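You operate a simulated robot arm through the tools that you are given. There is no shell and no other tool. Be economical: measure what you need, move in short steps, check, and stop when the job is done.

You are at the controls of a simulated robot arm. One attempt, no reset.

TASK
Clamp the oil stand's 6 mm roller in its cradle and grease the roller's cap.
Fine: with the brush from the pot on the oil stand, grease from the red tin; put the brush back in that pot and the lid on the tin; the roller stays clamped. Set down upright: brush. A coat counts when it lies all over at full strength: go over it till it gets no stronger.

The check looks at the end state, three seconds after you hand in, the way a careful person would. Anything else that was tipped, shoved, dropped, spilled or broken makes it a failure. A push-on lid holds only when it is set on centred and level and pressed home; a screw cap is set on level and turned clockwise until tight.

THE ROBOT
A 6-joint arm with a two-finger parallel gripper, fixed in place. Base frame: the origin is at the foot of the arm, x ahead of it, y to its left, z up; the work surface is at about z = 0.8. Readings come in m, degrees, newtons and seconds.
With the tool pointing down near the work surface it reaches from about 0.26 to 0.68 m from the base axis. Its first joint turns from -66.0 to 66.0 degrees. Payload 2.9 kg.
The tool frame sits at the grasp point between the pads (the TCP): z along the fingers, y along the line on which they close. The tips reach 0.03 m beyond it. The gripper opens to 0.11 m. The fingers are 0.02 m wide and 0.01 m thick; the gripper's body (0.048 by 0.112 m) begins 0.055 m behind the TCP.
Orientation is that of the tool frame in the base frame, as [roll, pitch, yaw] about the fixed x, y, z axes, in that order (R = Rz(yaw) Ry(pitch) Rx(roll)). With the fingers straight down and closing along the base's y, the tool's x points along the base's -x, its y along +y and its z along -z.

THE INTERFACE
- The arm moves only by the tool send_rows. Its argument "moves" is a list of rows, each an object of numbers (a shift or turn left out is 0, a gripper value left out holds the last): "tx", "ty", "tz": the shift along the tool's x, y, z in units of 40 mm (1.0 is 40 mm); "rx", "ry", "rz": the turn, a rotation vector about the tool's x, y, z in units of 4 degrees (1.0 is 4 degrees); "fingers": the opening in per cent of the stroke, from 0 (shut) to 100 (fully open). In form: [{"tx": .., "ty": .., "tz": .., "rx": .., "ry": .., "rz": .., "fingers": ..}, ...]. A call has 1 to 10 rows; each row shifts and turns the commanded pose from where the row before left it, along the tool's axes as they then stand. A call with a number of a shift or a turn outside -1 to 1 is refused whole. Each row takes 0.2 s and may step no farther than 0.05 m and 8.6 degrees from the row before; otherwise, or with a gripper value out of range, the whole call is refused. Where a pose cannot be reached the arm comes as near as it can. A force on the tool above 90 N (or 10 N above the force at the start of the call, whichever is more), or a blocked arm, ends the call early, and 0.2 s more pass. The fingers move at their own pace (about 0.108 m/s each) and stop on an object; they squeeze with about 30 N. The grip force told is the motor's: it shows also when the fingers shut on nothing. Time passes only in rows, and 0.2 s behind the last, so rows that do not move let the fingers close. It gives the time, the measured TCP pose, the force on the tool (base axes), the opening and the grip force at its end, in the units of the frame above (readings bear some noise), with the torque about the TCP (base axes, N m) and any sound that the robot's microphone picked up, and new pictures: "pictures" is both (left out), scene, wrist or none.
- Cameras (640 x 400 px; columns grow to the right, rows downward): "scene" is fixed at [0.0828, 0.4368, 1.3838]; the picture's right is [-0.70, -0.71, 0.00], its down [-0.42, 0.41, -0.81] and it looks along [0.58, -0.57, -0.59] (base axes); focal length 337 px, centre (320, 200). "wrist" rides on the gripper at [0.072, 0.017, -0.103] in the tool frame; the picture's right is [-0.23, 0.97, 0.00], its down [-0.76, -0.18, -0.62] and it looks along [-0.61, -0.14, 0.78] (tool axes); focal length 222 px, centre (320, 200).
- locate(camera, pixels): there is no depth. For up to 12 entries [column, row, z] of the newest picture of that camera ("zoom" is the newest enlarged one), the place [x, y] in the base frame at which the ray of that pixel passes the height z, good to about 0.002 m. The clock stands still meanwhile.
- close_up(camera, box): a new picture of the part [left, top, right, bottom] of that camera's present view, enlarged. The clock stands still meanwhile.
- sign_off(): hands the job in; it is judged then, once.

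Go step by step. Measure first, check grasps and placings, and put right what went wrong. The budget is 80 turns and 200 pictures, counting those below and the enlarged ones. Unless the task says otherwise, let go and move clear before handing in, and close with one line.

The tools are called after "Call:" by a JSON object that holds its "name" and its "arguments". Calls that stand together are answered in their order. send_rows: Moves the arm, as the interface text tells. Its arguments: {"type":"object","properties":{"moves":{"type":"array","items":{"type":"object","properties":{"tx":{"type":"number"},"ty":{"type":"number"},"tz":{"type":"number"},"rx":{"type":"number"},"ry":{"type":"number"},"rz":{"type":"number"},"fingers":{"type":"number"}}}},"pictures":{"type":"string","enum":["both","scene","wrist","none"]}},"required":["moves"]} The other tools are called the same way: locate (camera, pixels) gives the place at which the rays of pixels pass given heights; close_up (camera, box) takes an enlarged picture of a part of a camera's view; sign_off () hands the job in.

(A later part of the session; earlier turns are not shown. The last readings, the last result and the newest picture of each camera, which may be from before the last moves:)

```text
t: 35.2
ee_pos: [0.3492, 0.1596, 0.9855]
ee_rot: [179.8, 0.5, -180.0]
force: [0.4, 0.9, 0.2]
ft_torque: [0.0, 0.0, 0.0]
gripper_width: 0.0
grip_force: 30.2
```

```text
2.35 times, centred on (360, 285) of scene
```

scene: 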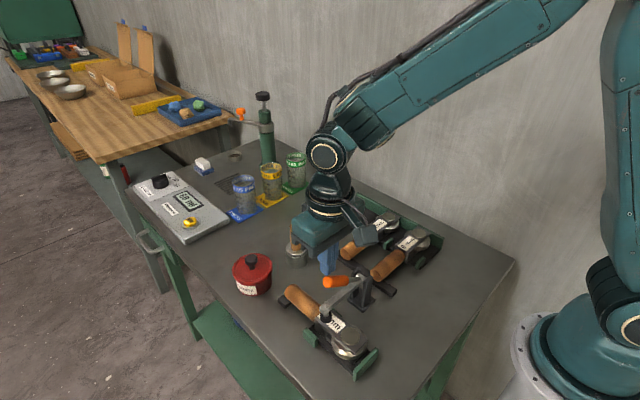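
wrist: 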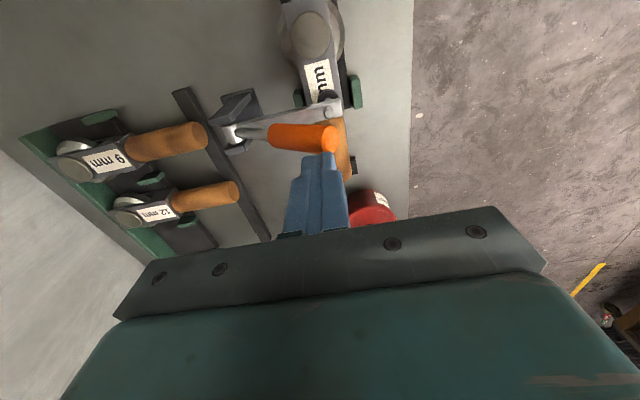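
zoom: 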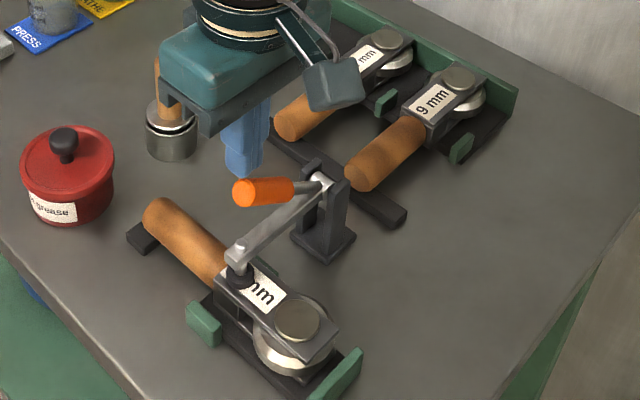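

The lever was already at its hard stop: 124 N did not move it, and the roller has not shifted. I'll check the foot contact closely.

Call:
{"name": "close_up", "arguments": {"camera": "scene", "box": [300, 270, 370, 350]}}

Call:
{"name": "close_up", "arguments": {"camera": "scene", "box": [225, 210, 325, 310]}}

```text
5.00 times, centred on (335, 310) of scene
```

zoom: 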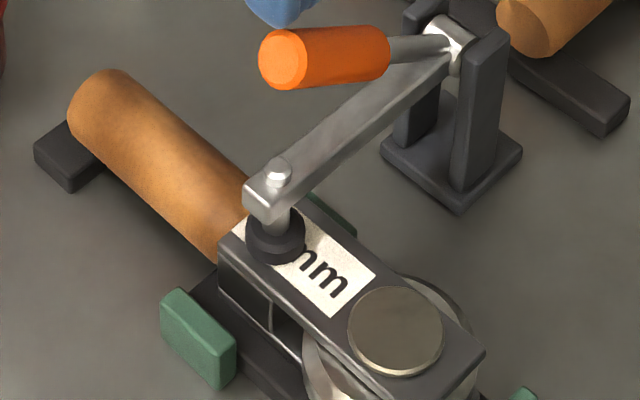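

```text
4.00 times, centred on (275, 260) of scene
```

zoom: 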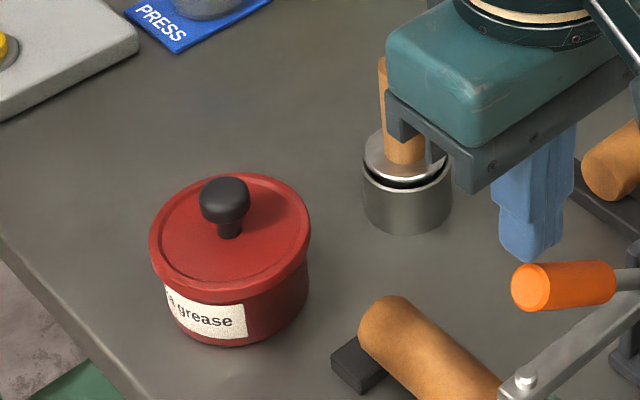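

The foot presses on the label and the clamp is closed. Next is the tin lid, so I'll move above the tin, open the fingers and measure.

Call:
{"name": "send_rows", "arguments": {"moves": [{"tz": -1}, {"tz": -0.7}, {"tx": -0.9, "ty": 0.2}, {"tx": -0.9, "ty": 0.2}, {"tx": -0.9, "ty": 0.2}, {"tx": -0.9, "ty": 0.2, "fingers": 55}, {"tx": -0.4}, {}], "pictures": "both"}}

Call:
{"name": "locate", "arguments": {"camera": "scene", "pixels": [[252, 258, 0.875], [252, 258, 0.885], [252, 258, 0.895], [235, 230, 0.8], [250, 225, 0.8], [215, 265, 0.8], [205, 255, 0.8], [230, 262, 0.8]]}}

```text
t: 37.0
ee_pos: [0.5087, 0.1903, 1.0528]
ee_rot: [179.8, 0.6, -180.0]
force: [0.2, -0.3, 0.9]
ft_torque: [-0.03, -0.01, 0.02]
gripper_width: 0.0603
grip_force: 0.0
```

scene: 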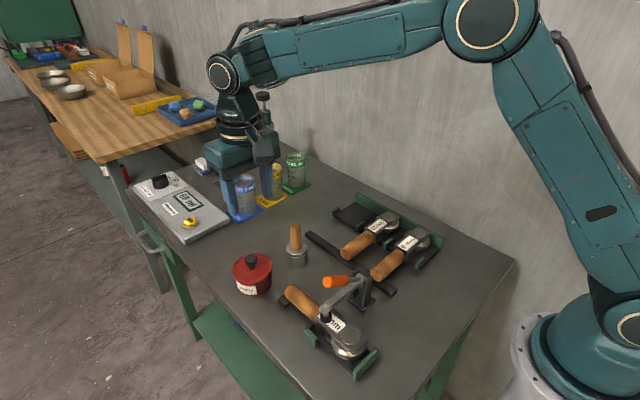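
wrist: 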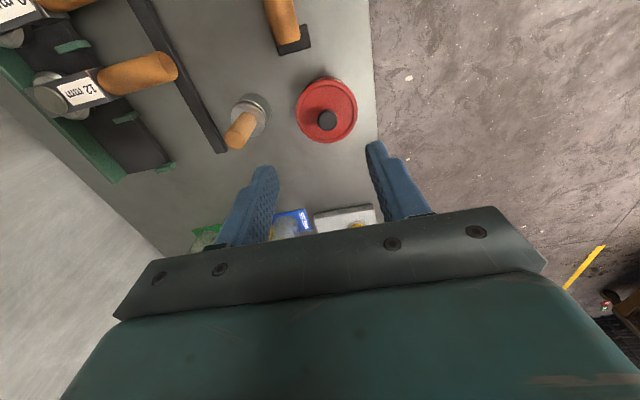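

```text
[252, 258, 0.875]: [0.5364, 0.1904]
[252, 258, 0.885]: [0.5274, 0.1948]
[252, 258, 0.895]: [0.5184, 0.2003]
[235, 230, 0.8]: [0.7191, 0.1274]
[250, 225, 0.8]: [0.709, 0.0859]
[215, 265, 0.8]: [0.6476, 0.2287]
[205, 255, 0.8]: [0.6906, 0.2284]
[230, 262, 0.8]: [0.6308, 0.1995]
```

Call:
{"name": "locate", "arguments": {"camera": "wrist", "pixels": [[326, 120, 0.875], [326, 120, 0.885], [326, 120, 0.895], [298, 108, 0.86], [357, 100, 0.86], [237, 134, 0.88], [237, 134, 0.9], [252, 110, 0.84], [299, 108, 0.85], [327, 78, 0.85], [330, 142, 0.85]]}}

Call:
{"name": "close_up", "arguments": {"camera": "wrist", "box": [190, 50, 390, 200]}}

Call:
{"name": "close_up", "arguments": {"camera": "scene", "box": [225, 210, 325, 310]}}

```text
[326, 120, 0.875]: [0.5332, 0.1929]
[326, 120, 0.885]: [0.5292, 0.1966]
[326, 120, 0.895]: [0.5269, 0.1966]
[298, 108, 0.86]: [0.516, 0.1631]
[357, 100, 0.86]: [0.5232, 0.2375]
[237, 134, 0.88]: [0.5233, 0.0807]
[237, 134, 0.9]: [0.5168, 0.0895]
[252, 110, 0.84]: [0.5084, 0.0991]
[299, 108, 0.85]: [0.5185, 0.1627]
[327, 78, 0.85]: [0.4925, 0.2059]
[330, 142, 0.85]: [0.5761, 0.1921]
```

```text
2.67 times, centred on (290, 125) of wrist
```

zoom: 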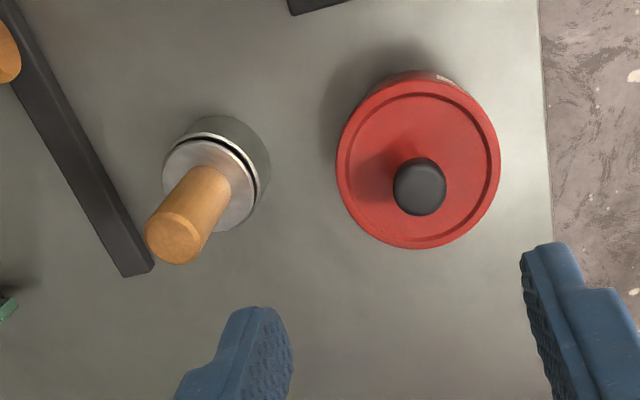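

```text
4.00 times, centred on (275, 260) of scene
```

zoom: 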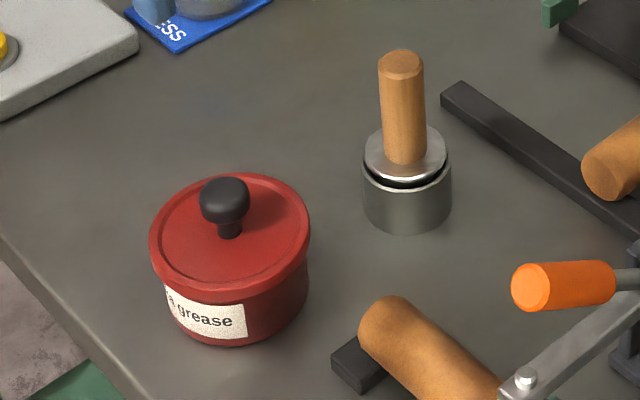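

Call:
{"name": "locate", "arguments": {"camera": "scene", "pixels": [[252.5, 267.5, 0.84], [252.5, 267.5, 0.85], [252.5, 267.5, 0.86], [295.8, 225.5, 0.88], [295.8, 225.5, 0.9], [295.8, 225.5, 0.92], [296, 248, 0.83], [296, 248, 0.84]]}}

Call:
{"name": "locate", "arguments": {"camera": "wrist", "pixels": [[327, 111, 0.84], [327, 111, 0.85], [327, 111, 0.86], [234.6, 141.9, 0.88], [234.6, 141.9, 0.9], [234.6, 141.9, 0.92], [249, 119, 0.83], [249, 119, 0.84]]}}

```text
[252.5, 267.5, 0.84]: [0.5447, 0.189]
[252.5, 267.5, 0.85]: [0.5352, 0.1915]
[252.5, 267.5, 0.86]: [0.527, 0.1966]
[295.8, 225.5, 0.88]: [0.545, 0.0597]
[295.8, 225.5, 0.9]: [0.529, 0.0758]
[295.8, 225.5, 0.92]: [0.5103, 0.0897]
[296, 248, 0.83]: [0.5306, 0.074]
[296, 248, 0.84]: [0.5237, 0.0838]
```

```text
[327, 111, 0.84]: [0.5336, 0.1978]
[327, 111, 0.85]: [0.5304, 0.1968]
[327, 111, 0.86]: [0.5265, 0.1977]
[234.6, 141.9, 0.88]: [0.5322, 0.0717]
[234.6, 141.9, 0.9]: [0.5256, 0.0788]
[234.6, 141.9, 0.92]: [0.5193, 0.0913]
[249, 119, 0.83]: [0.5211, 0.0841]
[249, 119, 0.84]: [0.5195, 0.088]
```

The lid rim is at z≈0.858, centred at (0.527,0.197), and the knob top is at z≈0.884. I'll come down over the knob with the tips just above the lid.

Call:
{"name": "send_rows", "arguments": {"moves": [{"tx": -0.46, "ty": 0.16, "ry": 0.15}, {"tz": 1}, {"tz": 1}, {"tz": 1}, {"tz": 0.6}, {}], "pictures": "wrist"}}

Call:
{"name": "close_up", "arguments": {"camera": "scene", "box": [215, 190, 315, 310]}}

```text
t: 38.4
ee_pos: [0.5284, 0.1984, 0.9114]
ee_rot: [179.7, -0.1, -179.9]
force: [0.4, 0.0, 0.6]
ft_torque: [0.0, -0.03, -0.03]
gripper_width: 0.0605
grip_force: 0.1
```

wrist: 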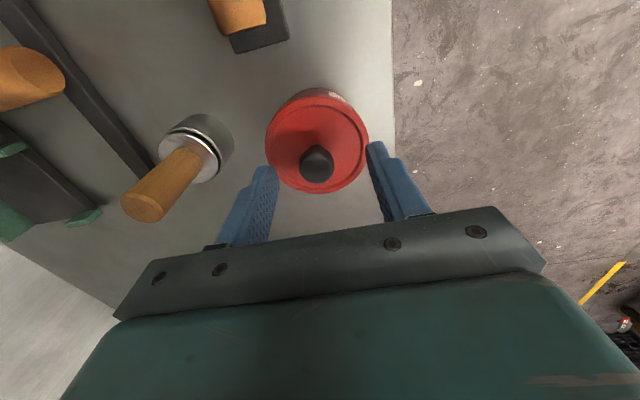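

```text
3.33 times, centred on (265, 250) of scene
```

zoom: 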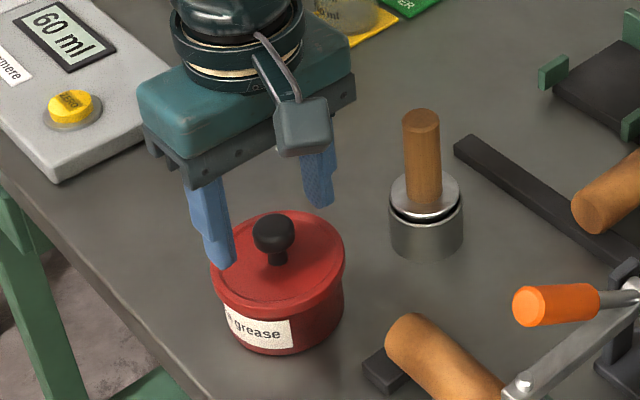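

Call:
{"name": "locate", "arguments": {"camera": "wrist", "pixels": [[316, 160, 0.884], [316, 160, 0.89], [268, 150, 0.858], [368, 138, 0.858]]}}

Call:
{"name": "close_up", "arguments": {"camera": "wrist", "box": [240, 70, 400, 230]}}

```text
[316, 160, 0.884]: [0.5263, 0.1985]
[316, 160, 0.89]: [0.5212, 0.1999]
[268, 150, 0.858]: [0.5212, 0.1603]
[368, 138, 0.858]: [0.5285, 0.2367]
```

```text
2.50 times, centred on (320, 150) of wrist
```

zoom: 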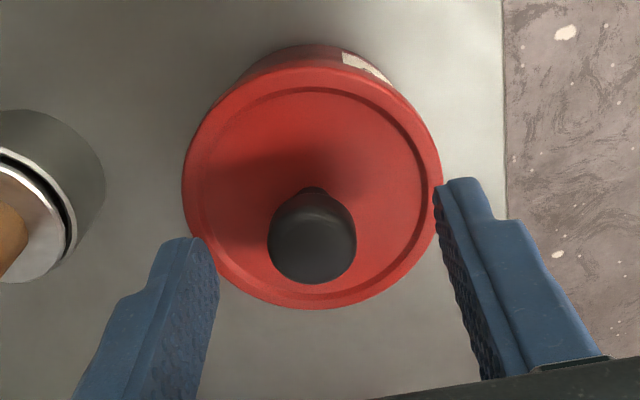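

It is centred. I'll lower to TCP 0.892 and grip the knob.

Call:
{"name": "send_rows", "arguments": {"moves": [{"tz": 0.48}, {}, {"fingers": 0}, {}, {}, {}], "pictures": "wrist"}}

```text
t: 39.8
ee_pos: [0.5278, 0.1985, 0.8923]
ee_rot: [179.7, -0.1, -180.0]
force: [0.0, -6.4, 3.4]
ft_torque: [-0.15, -0.15, -0.06]
gripper_width: 0.0235
grip_force: 30.1
```

wrist: 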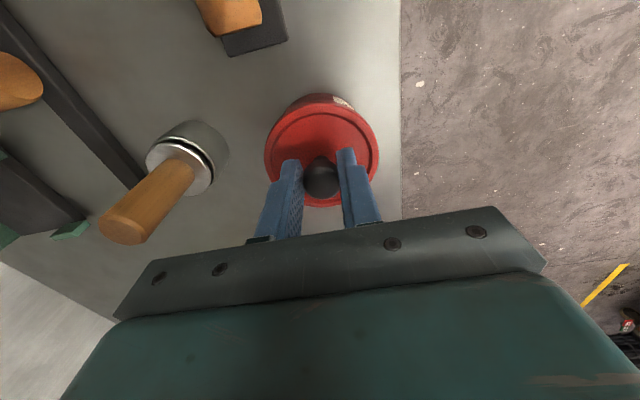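

The knob is gripped (0.0235 m). I'll pull up slowly.

Call:
{"name": "send_rows", "arguments": {"moves": [{"tz": -0.1}, {"tz": -0.15}, {"tz": -0.25}, {"tz": -0.4}, {"tz": -0.5}], "pictures": "both"}}

Call:
{"name": "close_up", "arguments": {"camera": "scene", "box": [215, 190, 315, 310]}}

```text
t: 41.0
ee_pos: [0.5268, 0.198, 0.9483]
ee_rot: [179.6, 0.0, -179.9]
force: [0.3, 0.1, -0.5]
ft_torque: [0.05, 0.02, 0.01]
gripper_width: 0.0237
grip_force: 30.0
heard: snap
```

scene: 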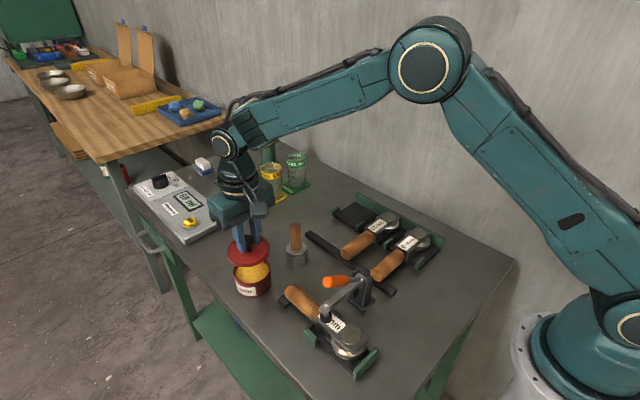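
wrist: 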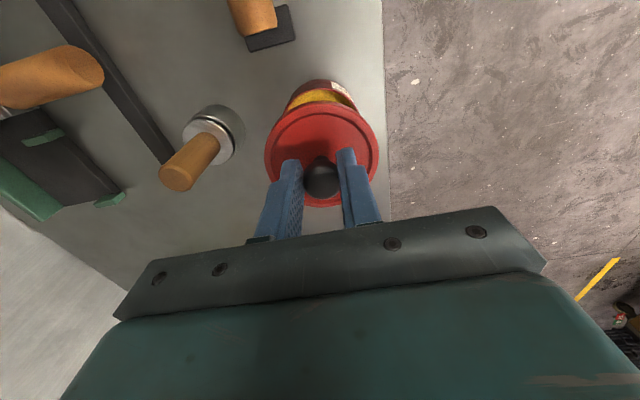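

```text
3.33 times, centred on (265, 250) of scene
```

zoom: 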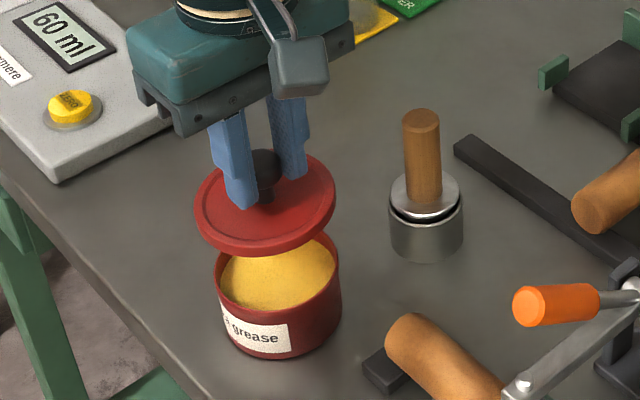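

The lid came off with a snap and the tin stayed put. I'll carry the lid to a free spot near (0.63,0.12) and lower it there.

Call:
{"name": "send_rows", "arguments": {"moves": [{"tz": -0.8}, {"tx": -0.9, "ty": -0.5}, {"tx": -0.9, "ty": -0.7}, {"tx": -0.8, "ty": -0.75}, {"tz": 0.9}, {"tz": 0.9}, {"tz": 0.9}, {"tz": 0.2}, {}], "pictures": "both"}}

Call:
{"name": "close_up", "arguments": {"camera": "scene", "box": [195, 170, 295, 290]}}

```text
t: 43.0
ee_pos: [0.6312, 0.121, 0.8628]
ee_rot: [179.7, -0.2, 179.9]
force: [-0.2, -0.2, 0.2]
ft_torque: [0.02, 0.02, -0.01]
gripper_width: 0.0237
grip_force: 29.6
```

scene: 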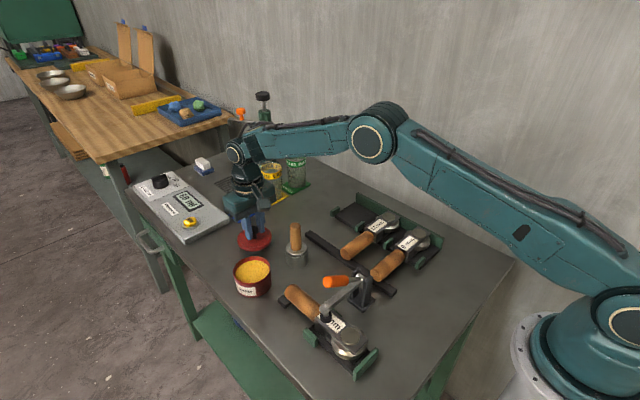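
wrist: 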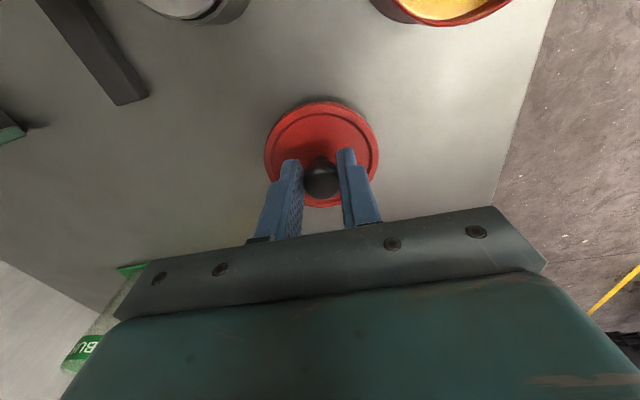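

```text
3.33 times, centred on (245, 230) of scene
```

zoom: 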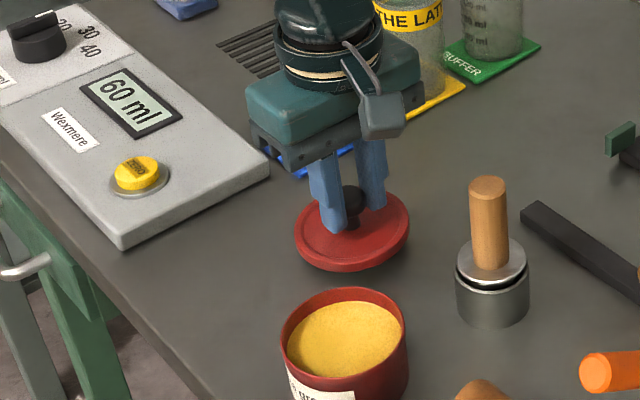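

The lid hangs level and the spot is free. I'll lower it in small steps until it touches.

Call:
{"name": "send_rows", "arguments": {"moves": [{"tz": 0.15}, {"tz": 0.1}, {"tz": 0.08}, {}], "pictures": "none"}}

Call:
{"name": "close_up", "arguments": {"camera": "scene", "box": [225, 200, 285, 270]}}

```text
t: 44.0
ee_pos: [0.6295, 0.1204, 0.8504]
ee_rot: [179.6, -0.1, -179.9]
force: [-0.2, 0.8, 0.1]
ft_torque: [0.07, 0.0, -0.04]
gripper_width: 0.0235
grip_force: 30.1
```

```text
5.71 times, centred on (255, 235) of scene
```

zoom: 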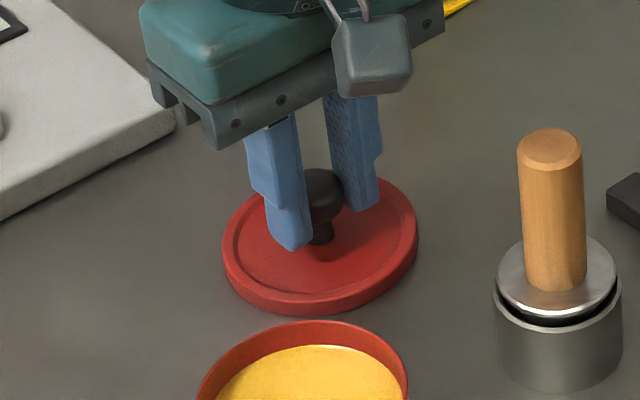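

Very near the table. I'll go on in finer steps.

Call:
{"name": "send_rows", "arguments": {"moves": [{"tz": 0.06}, {"tz": 0.06}, {}], "pictures": "none"}}

```text
t: 44.8
ee_pos: [0.6317, 0.1191, 0.8499]
ee_rot: [179.6, 0.2, 179.9]
force: [-13.7, -1.7, 35.3]
ft_torque: [-0.06, 0.18, 0.03]
gripper_width: 0.0237
grip_force: 29.9
```

Contact at z≈0.850. I'll ease off, release and lift away.

Call:
{"name": "send_rows", "arguments": {"moves": [{"tz": -0.1}, {"fingers": 45}, {}, {}, {"tz": -0.6}, {"tz": -1}, {"tz": -1}, {"tz": -1}], "pictures": "both"}}

```text
t: 46.6
ee_pos: [0.6313, 0.1173, 0.9938]
ee_rot: [179.7, -0.2, -179.8]
force: [0.2, -0.1, -0.3]
ft_torque: [-0.04, 0.02, 0.01]
gripper_width: 0.0497
grip_force: 0.0
```

scene: 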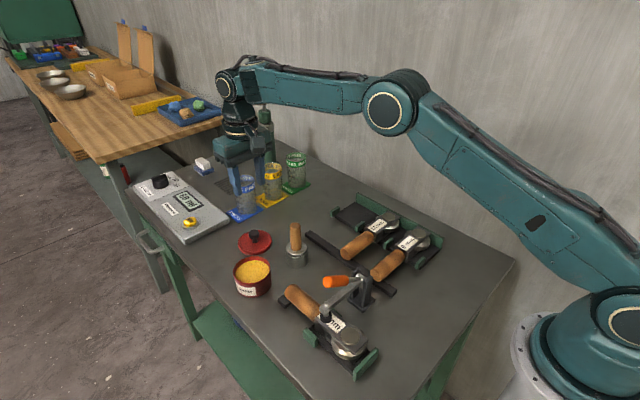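
wrist: 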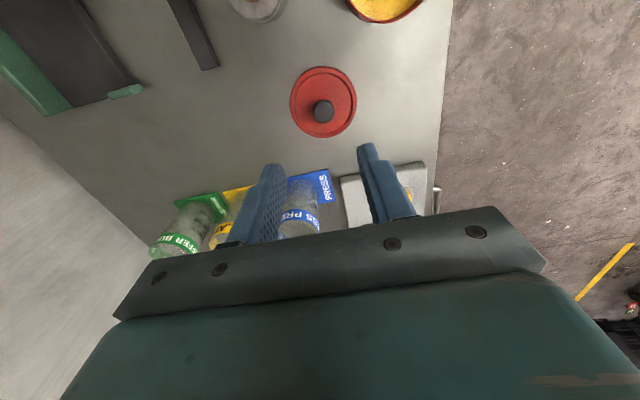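

The lid lies flat on the table. Next is the brush, so I'll move above it and measure.

Call:
{"name": "send_rows", "arguments": {"moves": [{"tx": 0.9, "ty": -0.32}, {"tx": 0.9, "ty": -0.32}, {"tx": 0.83, "ty": -0.32}, {"tz": 0.5}, {}], "pictures": "wrist"}}

Call:
{"name": "close_up", "arguments": {"camera": "scene", "box": [260, 190, 330, 280]}}

```text
t: 47.8
ee_pos: [0.5254, 0.0807, 0.9735]
ee_rot: [179.7, -0.1, -180.0]
force: [0.0, 0.2, -0.6]
ft_torque: [-0.01, -0.01, 0.0]
gripper_width: 0.0495
grip_force: 0.0
```

wrist: 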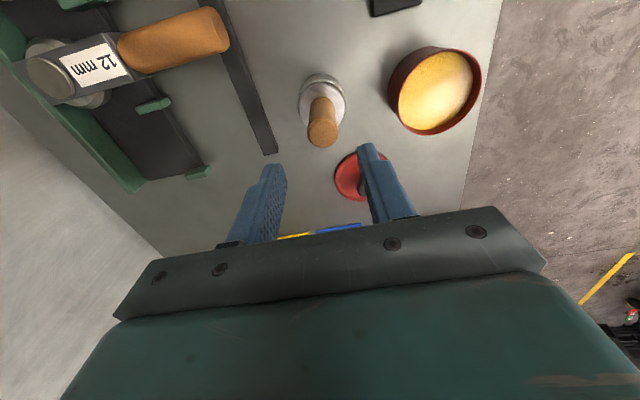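

```text
4.44 times, centred on (295, 235) of scene
```

zoom: 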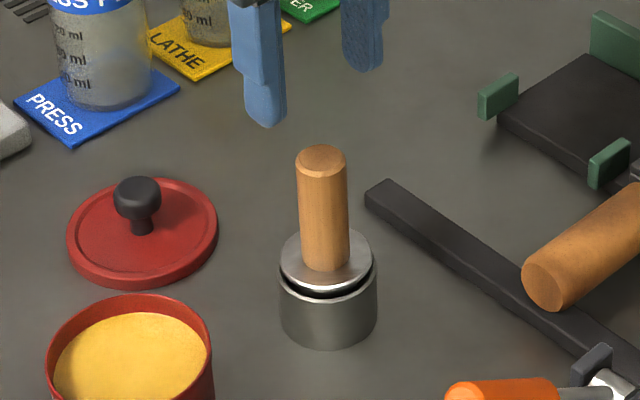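

Call:
{"name": "locate", "arguments": {"camera": "wrist", "pixels": [[322, 135, 0.9], [322, 135, 0.905], [322, 100, 0.84], [343, 105, 0.84], [301, 108, 0.84], [322, 110, 0.84], [432, 92, 0.84], [391, 95, 0.84], [474, 90, 0.84]]}}

Call:
{"name": "locate", "arguments": {"camera": "zoom", "pixels": [[321, 160, 0.895], [321, 160, 0.9], [321, 160, 0.905], [326, 262, 0.835], [326, 262, 0.84], [326, 262, 0.845], [330, 320, 0.8]]}}

Call:
{"name": "close_up", "arguments": {"camera": "wrist", "box": [240, 40, 500, 200]}}

```text
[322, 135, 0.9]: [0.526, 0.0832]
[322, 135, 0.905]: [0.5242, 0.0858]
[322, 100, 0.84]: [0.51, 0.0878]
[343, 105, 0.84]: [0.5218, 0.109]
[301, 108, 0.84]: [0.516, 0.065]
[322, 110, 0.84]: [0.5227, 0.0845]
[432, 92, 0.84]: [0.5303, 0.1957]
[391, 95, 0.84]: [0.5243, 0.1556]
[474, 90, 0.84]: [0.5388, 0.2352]
```

```text
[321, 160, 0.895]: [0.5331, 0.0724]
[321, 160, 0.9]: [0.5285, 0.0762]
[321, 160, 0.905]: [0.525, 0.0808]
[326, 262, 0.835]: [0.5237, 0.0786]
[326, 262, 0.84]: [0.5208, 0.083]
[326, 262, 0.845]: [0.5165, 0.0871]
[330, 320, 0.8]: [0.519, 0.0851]
```

```text
2.46 times, centred on (370, 120) of wrist
```

zoom: 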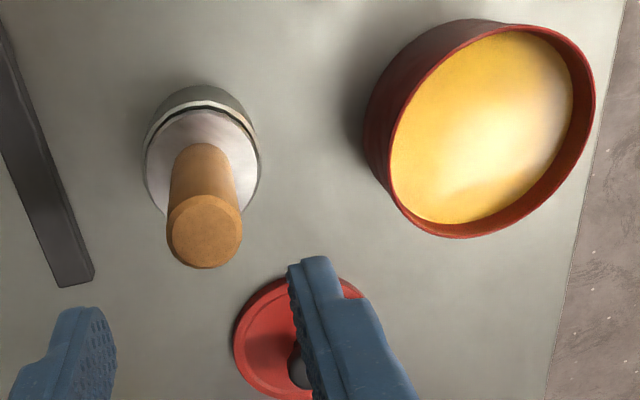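

The brush handle is at (0.523,0.083), with its top at z≈0.904. I'll lower to TCP 0.887, grip, and check.

Call:
{"name": "send_rows", "arguments": {"moves": [{"tx": 0.05, "ty": 0.05, "tz": 0.8}, {"tz": 0.8}, {"tz": 0.55}, {}, {"fingers": 0}, {}, {}, {}], "pictures": "wrist"}}

Call:
{"name": "close_up", "arguments": {"camera": "scene", "box": [260, 190, 330, 280]}}

```text
t: 49.6
ee_pos: [0.523, 0.0837, 0.8873]
ee_rot: [179.6, -0.1, 180.0]
force: [0.2, 0.1, 0.2]
ft_torque: [-0.01, -0.03, -0.02]
gripper_width: 0.0237
grip_force: 30.0
```

wrist: 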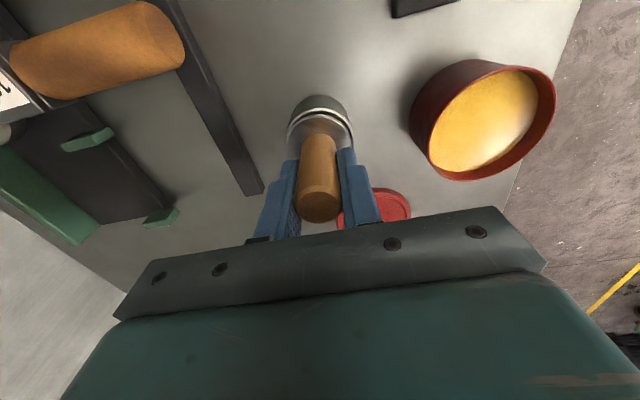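

```text
4.44 times, centred on (295, 235) of scene
```

zoom: 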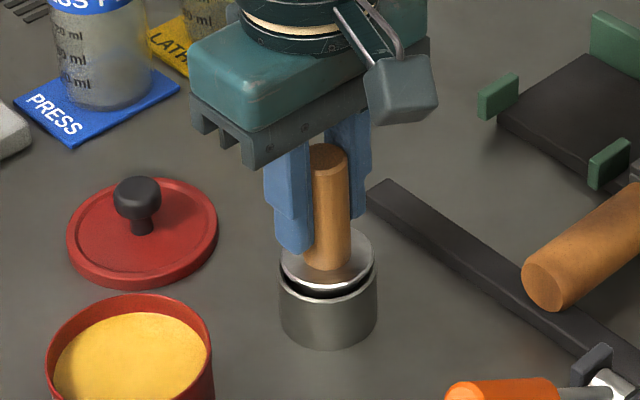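

The grip is good with no side force (pot pose 0.523, 0.0837, 0.8873). I'll lift straight up.

Call:
{"name": "send_rows", "arguments": {"moves": [{"tz": -0.3}, {"tz": -0.5}, {"tz": -0.7}, {"tz": -0.8}, {"tz": -0.8}, {}], "pictures": "wrist"}}

Call:
{"name": "close_up", "arguments": {"camera": "scene", "box": [220, 150, 340, 290]}}

```text
t: 51.0
ee_pos: [0.5237, 0.0837, 1.0105]
ee_rot: [179.6, -0.1, -180.0]
force: [-0.3, -0.4, -0.4]
ft_torque: [-0.02, 0.0, 0.0]
gripper_width: 0.0236
grip_force: 30.6
```

wrist: 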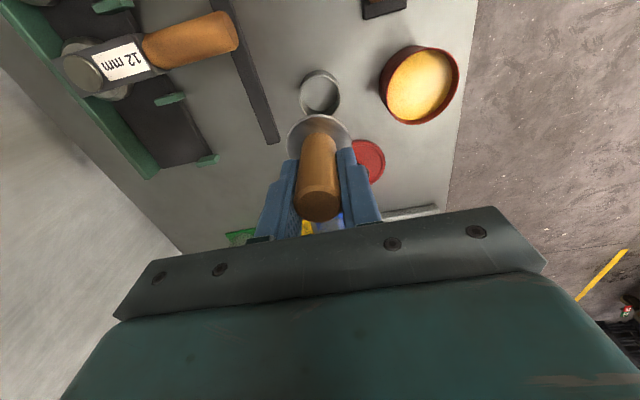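

```text
2.86 times, centred on (280, 220) of scene
```

zoom: 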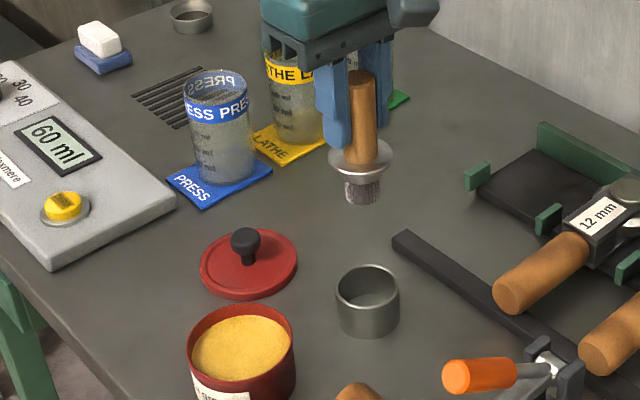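

Call:
{"name": "locate", "arguments": {"camera": "scene", "pixels": [[295, 218.5, 0.92], [295, 218.5, 0.93], [295, 218.5, 0.94], [252, 270, 0.83], [252, 270, 0.84]]}}

Call:
{"name": "close_up", "arguments": {"camera": "scene", "box": [220, 230, 300, 310]}}

```text
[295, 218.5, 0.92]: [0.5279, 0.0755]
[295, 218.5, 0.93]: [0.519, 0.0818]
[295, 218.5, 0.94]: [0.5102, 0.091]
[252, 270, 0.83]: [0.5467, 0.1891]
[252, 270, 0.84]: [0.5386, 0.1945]
```

```text
5.00 times, centred on (260, 270) of scene
```

zoom: 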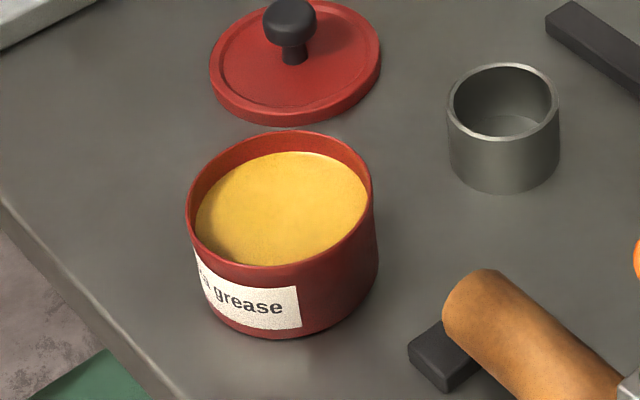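

The bristle tip sits about 0.083 below the TCP, and the grease surface is near z≈0.838. I'll go over the tin and dip about 8 mm.

Call:
{"name": "send_rows", "arguments": {"moves": [{"ty": 0.9}, {"ty": 0.9}, {"ty": 0.9}, {"ty": 0.15, "tx": -0.1}, {}, {"tz": 0.8}, {"tz": 0.8}, {"tz": 0.5}, {"tz": 0.2}, {}], "pictures": "wrist"}}

Call:
{"name": "close_up", "arguments": {"camera": "scene", "box": [210, 210, 310, 310]}}

```text
t: 53.2
ee_pos: [0.5275, 0.1981, 0.9235]
ee_rot: [179.7, 0.1, -180.0]
force: [-4.7, -1.9, 17.6]
ft_torque: [-0.5, 0.42, 0.01]
gripper_width: 0.0237
grip_force: 30.5
```

wrist: 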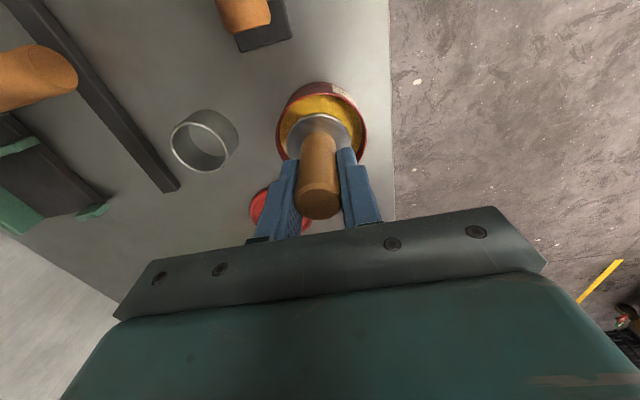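

```text
4.00 times, centred on (260, 260) of scene
```

zoom: 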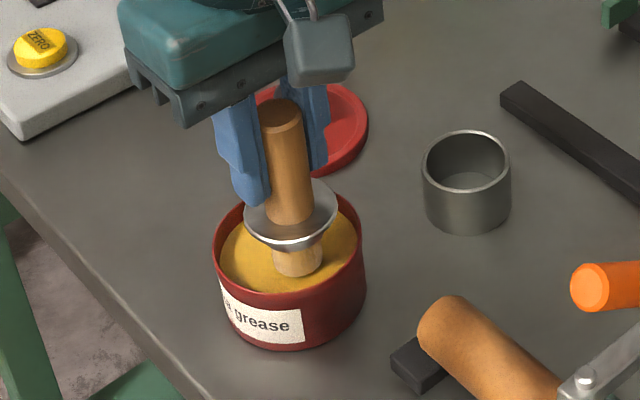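

The bristles touch the grease with 18 N and look coated. I'll ease off, dab slightly sideways, and lift to inspect.

Call:
{"name": "send_rows", "arguments": {"moves": [{"tz": -0.08}, {"tx": 0.15}, {"tx": -0.3}, {"tx": 0.15}, {"tz": -0.3}, {"tz": -0.7}, {"tz": -0.8}, {}], "pictures": "wrist"}}

Call:
{"name": "close_up", "arguments": {"camera": "scene", "box": [210, 170, 310, 310]}}

```text
t: 55.0
ee_pos: [0.5274, 0.1973, 0.9948]
ee_rot: [179.8, -0.1, 180.0]
force: [-0.6, 0.3, -0.4]
ft_torque: [0.0, 0.01, -0.02]
gripper_width: 0.0237
grip_force: 30.3
```

wrist: 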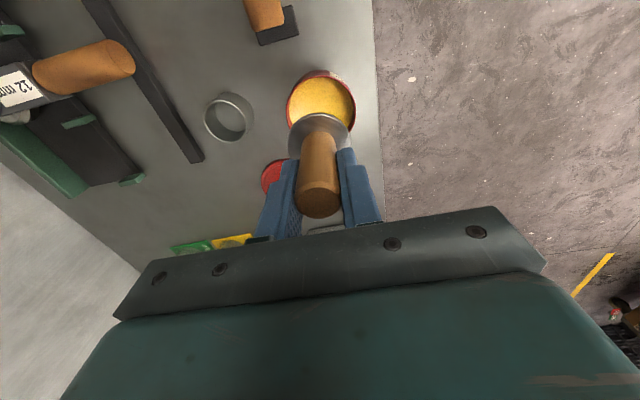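

```text
2.86 times, centred on (260, 240) of scene
```

zoom: 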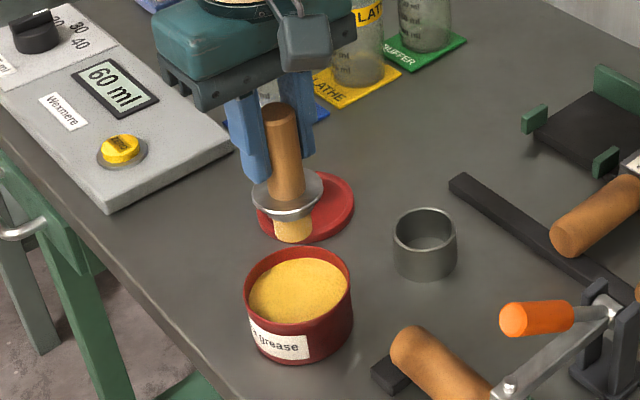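

The bristles are loaded with yellow grease. I'll carry the brush high over the clamp to the cap.

Call:
{"name": "send_rows", "arguments": {"moves": [{"tz": -1}, {"tz": -0.9}, {"tx": 0.9}, {"tx": 0.9, "ty": -0.1}, {"tx": 0.9, "ty": -0.2}, {"tx": 0.9, "ty": -0.2}, {"tx": 0.9, "ty": -0.2}, {"tx": 0.9, "ty": -0.13}, {"tx": 0.7}, {}], "pictures": "none"}}

Call:
{"name": "send_rows", "arguments": {"moves": [{"tz": 0.9}, {"tz": 0.9}, {"tz": 0.8}, {}], "pictures": "both"}}

Call:
{"name": "close_up", "arguments": {"camera": "scene", "box": [290, 230, 410, 370]}}

```text
t: 57.2
ee_pos: [0.2837, 0.1624, 1.0702]
ee_rot: [179.7, -0.1, -179.9]
force: [-0.4, 0.0, 0.3]
ft_torque: [0.03, 0.01, 0.03]
gripper_width: 0.024
grip_force: 29.6
```

```text
t: 58.2
ee_pos: [0.2818, 0.1618, 0.9686]
ee_rot: [179.7, -0.1, -179.9]
force: [0.3, 0.4, -0.7]
ft_torque: [0.0, -0.04, 0.02]
gripper_width: 0.0236
grip_force: 30.3
```

scene: 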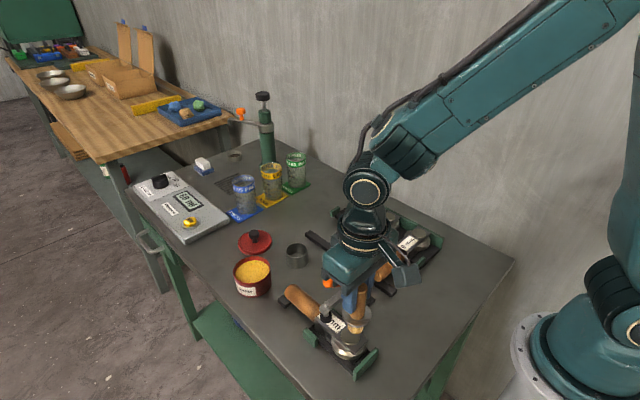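
wrist: 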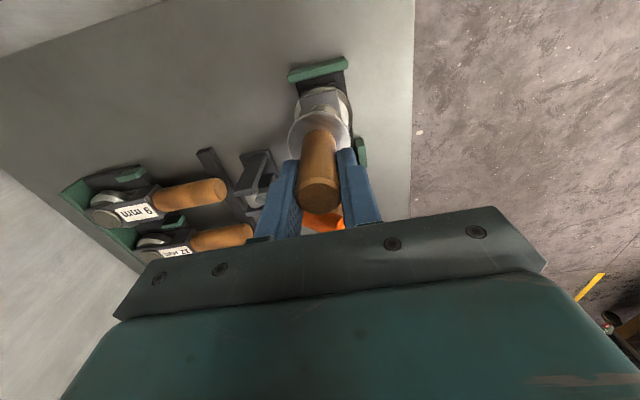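

```text
2.86 times, centred on (350, 300) of scene
```

zoom: 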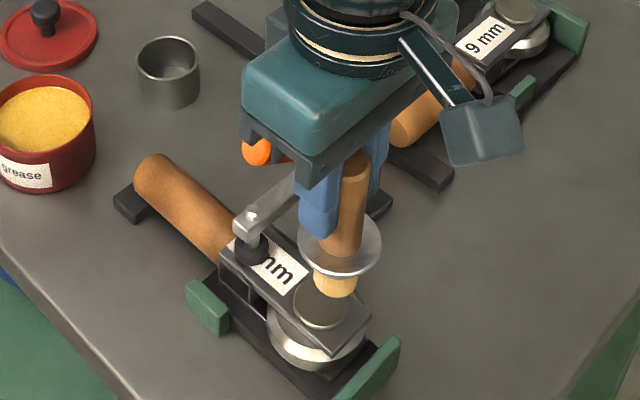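

The brush is right above the cap. I'll lower to contact.

Call:
{"name": "send_rows", "arguments": {"moves": [{"tz": 0.5, "ty": 0.06}, {"tz": 0.25}, {"tz": 0.1}, {}], "pictures": "none"}}

Call:
{"name": "close_up", "arguments": {"camera": "scene", "box": [310, 270, 390, 370]}}

```text
t: 59.2
ee_pos: [0.2847, 0.1661, 0.936]
ee_rot: [179.6, 0.1, 180.0]
force: [2.4, -4.2, 27.4]
ft_torque: [-0.49, -0.19, 0.01]
gripper_width: 0.0237
grip_force: 30.2
```

```text
4.00 times, centred on (350, 320) of scene
```

zoom: 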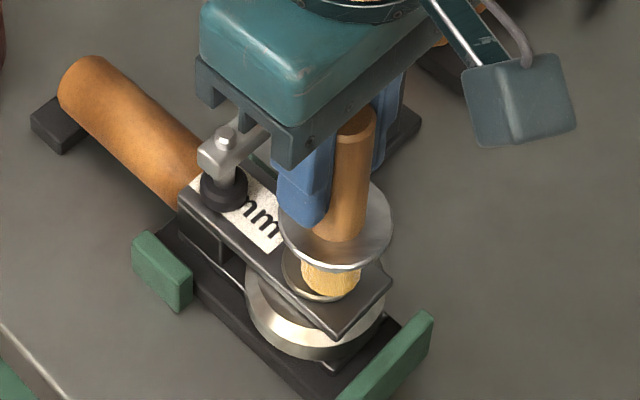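

The contact is firm (27 N). I'll ease slightly and sweep around the cap.

Call:
{"name": "send_rows", "arguments": {"moves": [{"tz": -0.03}, {"tx": 0.17}, {"tx": -0.17, "ty": 0.17}, {"tx": -0.17, "ty": -0.17}, {"tx": 0.17, "ty": -0.17}, {"tx": 0.17, "ty": 0.17}, {"tx": -0.34}, {"tx": 0.17, "ty": 0.17}, {"ty": -0.34}, {"ty": 0.17}], "pictures": "none"}}

Call:
{"name": "send_rows", "arguments": {"moves": [{"tz": -0.5}, {"tz": -1}, {"tx": 1}, {}], "pictures": "wrist"}}

Call:
{"name": "close_up", "arguments": {"camera": "scene", "box": [310, 270, 390, 370]}}

```text
t: 61.4
ee_pos: [0.2828, 0.1638, 0.9352]
ee_rot: [180.0, -0.1, 179.9]
force: [0.1, -10.3, 22.4]
ft_torque: [-0.85, -0.09, -0.03]
gripper_width: 0.0234
grip_force: 29.4
```

```text
t: 62.4
ee_pos: [0.2436, 0.1654, 0.9943]
ee_rot: [179.7, -0.1, -179.9]
force: [0.0, -0.1, -1.1]
ft_torque: [-0.01, 0.03, -0.02]
gripper_width: 0.0237
grip_force: 30.0
```

wrist: 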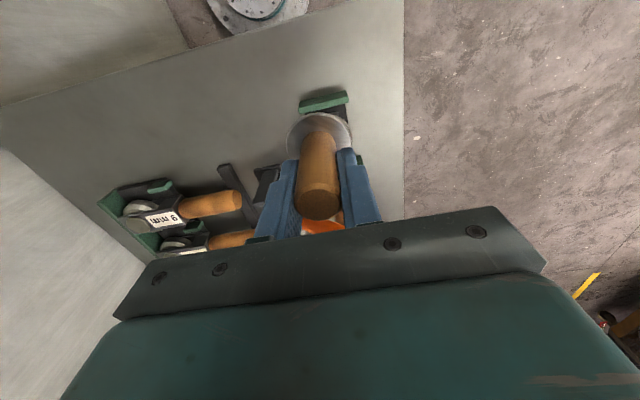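

```text
4.00 times, centred on (350, 320) of scene
```

zoom: 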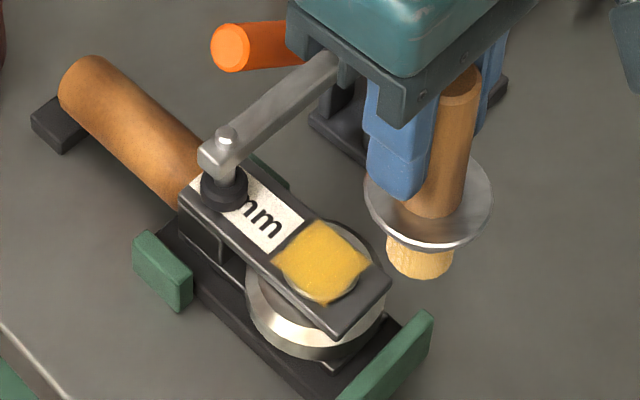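

There is a yellow patch but it does not cover the whole cap. I'll look closer.

Call:
{"name": "close_up", "arguments": {"camera": "scene", "box": [335, 315, 369, 350]}}

Call:
{"name": "close_up", "arguments": {"camera": "scene", "box": [330, 270, 390, 330]}}

```text
11.43 times, centred on (352, 332) of scene
```

zoom: 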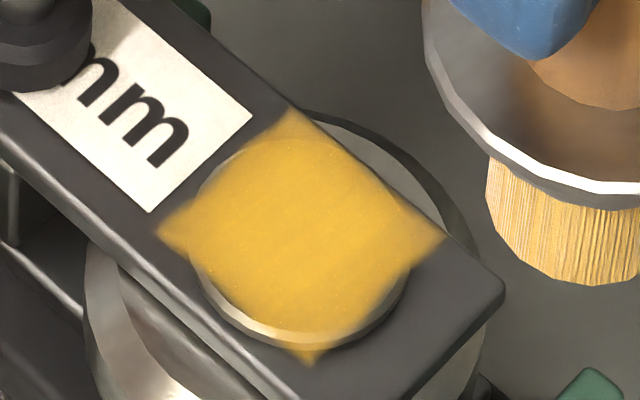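

```text
6.67 times, centred on (360, 300) of scene
```

zoom: 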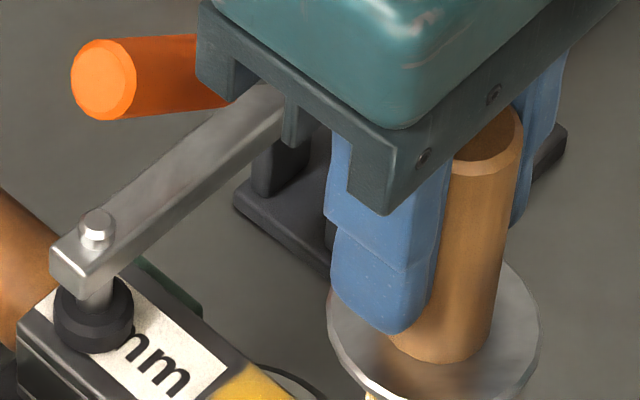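

The patch covers the cap's top. I'll go over it again and compare the strength.

Call:
{"name": "send_rows", "arguments": {"moves": [{"tx": -1}, {"tz": 1}, {"tz": 0.5}, {"tx": 0.17}, {"tx": -0.05, "ty": 0.12}, {"tx": -0.24}, {"tx": -0.05, "ty": -0.12}, {"tx": 0.05, "ty": -0.12}, {"tx": 0.24}, {"tx": 0.05, "ty": 0.12}], "pictures": "none"}}

Call:
{"name": "send_rows", "arguments": {"moves": [{"tx": -0.34}, {"tx": 0.17, "ty": 0.17}, {"ty": -0.34}, {"ty": 0.17}, {"tx": 0.1}, {"tx": -0.2}, {"tx": 0.1}, {"tz": -0.5}, {"tz": -1}, {"tx": 1}], "pictures": "none"}}

Call:
{"name": "close_up", "arguments": {"camera": "scene", "box": [335, 315, 369, 350]}}

```text
t: 64.6
ee_pos: [0.2761, 0.165, 0.9334]
ee_rot: [179.9, -0.2, 179.9]
force: [1.1, -5.0, 12.2]
ft_torque: [-0.52, -0.19, -0.01]
gripper_width: 0.0237
grip_force: 30.3
```

```text
t: 66.8
ee_pos: [0.2437, 0.1658, 0.9946]
ee_rot: [179.8, -0.1, -179.9]
force: [0.2, -0.3, -0.8]
ft_torque: [0.02, -0.02, -0.03]
gripper_width: 0.0235
grip_force: 29.9
```

```text
11.43 times, centred on (352, 332) of scene
```

zoom: 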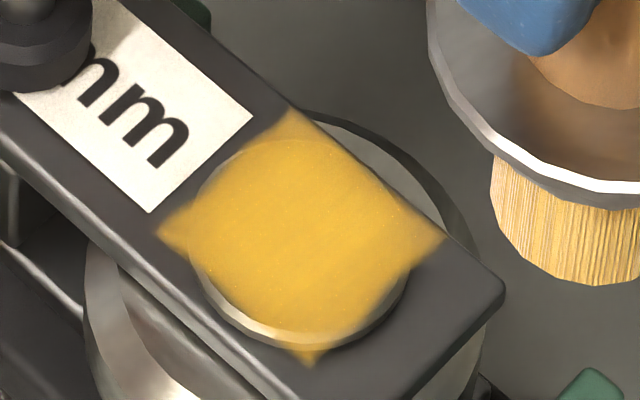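

The second pass changed little. I'll reload the brush and go over it once more to be sure of full strength.

Call:
{"name": "send_rows", "arguments": {"moves": [{"tz": -1}, {"tz": -0.9}, {"tx": -1, "ty": 0.1}, {"tx": -1, "ty": 0.1}, {"tx": -1, "ty": 0.1}, {"tx": -1, "ty": 0.1}, {"tx": -1, "ty": 0.2}, {"tx": -1, "ty": 0.2}, {"tx": -1}, {"tx": -0.1}], "pictures": "none"}}

Call:
{"name": "send_rows", "arguments": {"moves": [{}, {"tz": 0.9}, {"tz": 0.9}, {"tz": 0.9}, {"tz": 0.6}, {"tz": 0.38}, {"tx": 0.12}, {"tx": -0.24}, {"tx": 0.12}], "pictures": "none"}}

Call:
{"name": "send_rows", "arguments": {"moves": [{"tz": -0.3}, {"tz": -1}, {"tz": -1}, {"tz": -1}, {"tz": -0.38}, {}], "pictures": "scene"}}

Call:
{"name": "close_up", "arguments": {"camera": "scene", "box": [200, 150, 340, 310]}}

Call:
{"name": "close_up", "arguments": {"camera": "scene", "box": [335, 315, 369, 350]}}

```text
t: 69.0
ee_pos: [0.5292, 0.1976, 1.0685]
ee_rot: [179.8, -0.2, -179.9]
force: [-0.6, 0.1, -0.8]
ft_torque: [0.02, -0.02, 0.01]
gripper_width: 0.0234
grip_force: 30.2
```

```text
t: 71.0
ee_pos: [0.5285, 0.1986, 0.924]
ee_rot: [179.6, 0.4, 180.0]
force: [5.9, 3.7, 18.6]
ft_torque: [0.28, -0.74, 0.01]
gripper_width: 0.0237
grip_force: 30.5
```

```text
t: 72.4
ee_pos: [0.5261, 0.1981, 1.0715]
ee_rot: [179.7, -0.1, -180.0]
force: [0.1, 1.2, -0.4]
ft_torque: [-0.01, -0.01, 0.01]
gripper_width: 0.024
grip_force: 30.4
```

scene: 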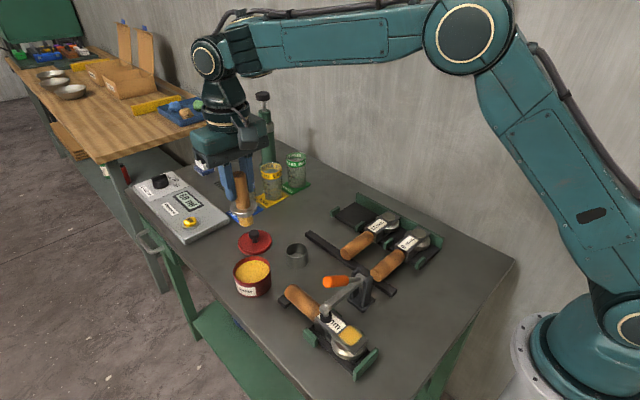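

```text
2.50 times, centred on (270, 230) of scene
```

zoom: 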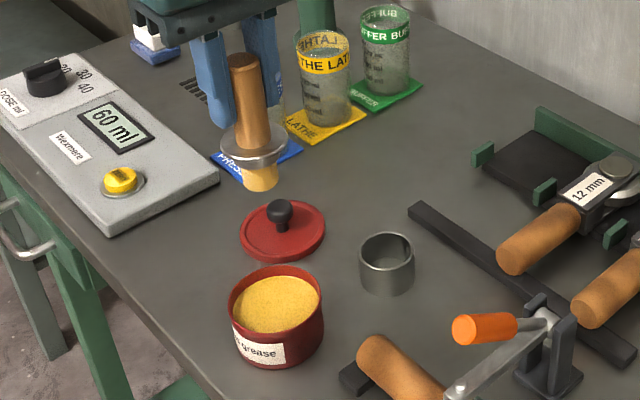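

```text
11.43 times, centred on (352, 332) of scene
```

zoom: 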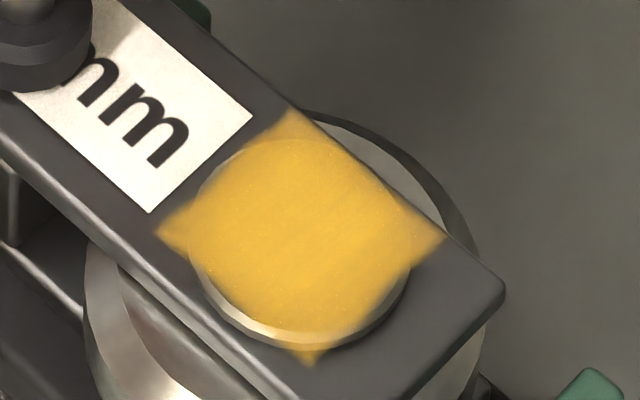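

I'm going back for a final coat at (0.283,0.165).

Call:
{"name": "send_rows", "arguments": {"moves": [{"tx": 0.9}, {"tx": 0.9, "ty": -0.1}, {"tx": 0.9, "ty": -0.2}, {"tx": 0.9, "ty": -0.2}, {"tx": 0.9, "ty": -0.2}, {"tx": 0.9, "ty": -0.13}, {"tx": 0.68}, {}], "pictures": "none"}}

Call:
{"name": "send_rows", "arguments": {"moves": [{"tz": 0.9}, {"tz": 0.9}, {"tz": 0.9}, {"tz": 0.5}, {"tz": 0.23}, {"tx": 0.17}, {"tx": -0.05, "ty": 0.12}, {"tx": -0.24}, {"tx": -0.05, "ty": -0.12}, {"tx": 0.05, "ty": -0.12}], "pictures": "none"}}

Call:
{"name": "send_rows", "arguments": {"moves": [{"tx": 0.24}, {"tx": 0.05, "ty": 0.12}, {"tx": -0.34}, {"tx": 0.17, "ty": 0.17}, {"ty": -0.34}, {"ty": 0.17}, {"tz": -0.5}, {"tz": -1}, {"tz": -1}, {"tz": -0.93}], "pictures": "none"}}

Call:
{"name": "close_up", "arguments": {"camera": "scene", "box": [335, 315, 369, 350]}}

```text
t: 74.2
ee_pos: [0.2845, 0.1648, 1.0702]
ee_rot: [179.7, -0.1, 179.9]
force: [-0.5, -0.3, -0.3]
ft_torque: [-0.01, 0.01, 0.0]
gripper_width: 0.0237
grip_force: 30.1
```

```text
t: 76.4
ee_pos: [0.289, 0.1599, 0.9352]
ee_rot: [179.6, 0.0, -179.9]
force: [2.6, 5.5, 15.4]
ft_torque: [0.43, -0.29, 0.03]
gripper_width: 0.0239
grip_force: 29.8
```

```text
t: 78.6
ee_pos: [0.2831, 0.1644, 1.0693]
ee_rot: [179.6, -0.2, -180.0]
force: [0.0, -0.4, -0.3]
ft_torque: [0.01, -0.01, 0.02]
gripper_width: 0.0241
grip_force: 30.3
```

```text
11.43 times, centred on (352, 332) of scene
```

zoom: 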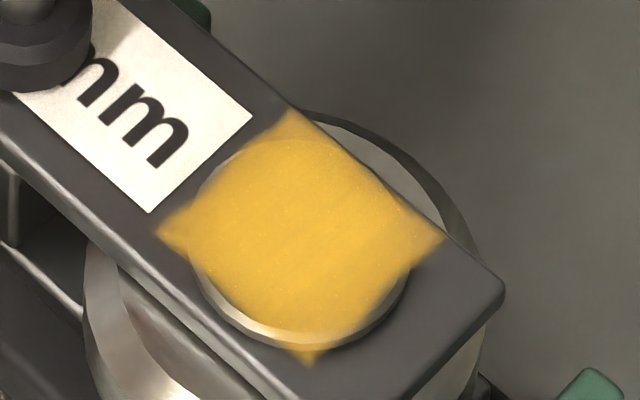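

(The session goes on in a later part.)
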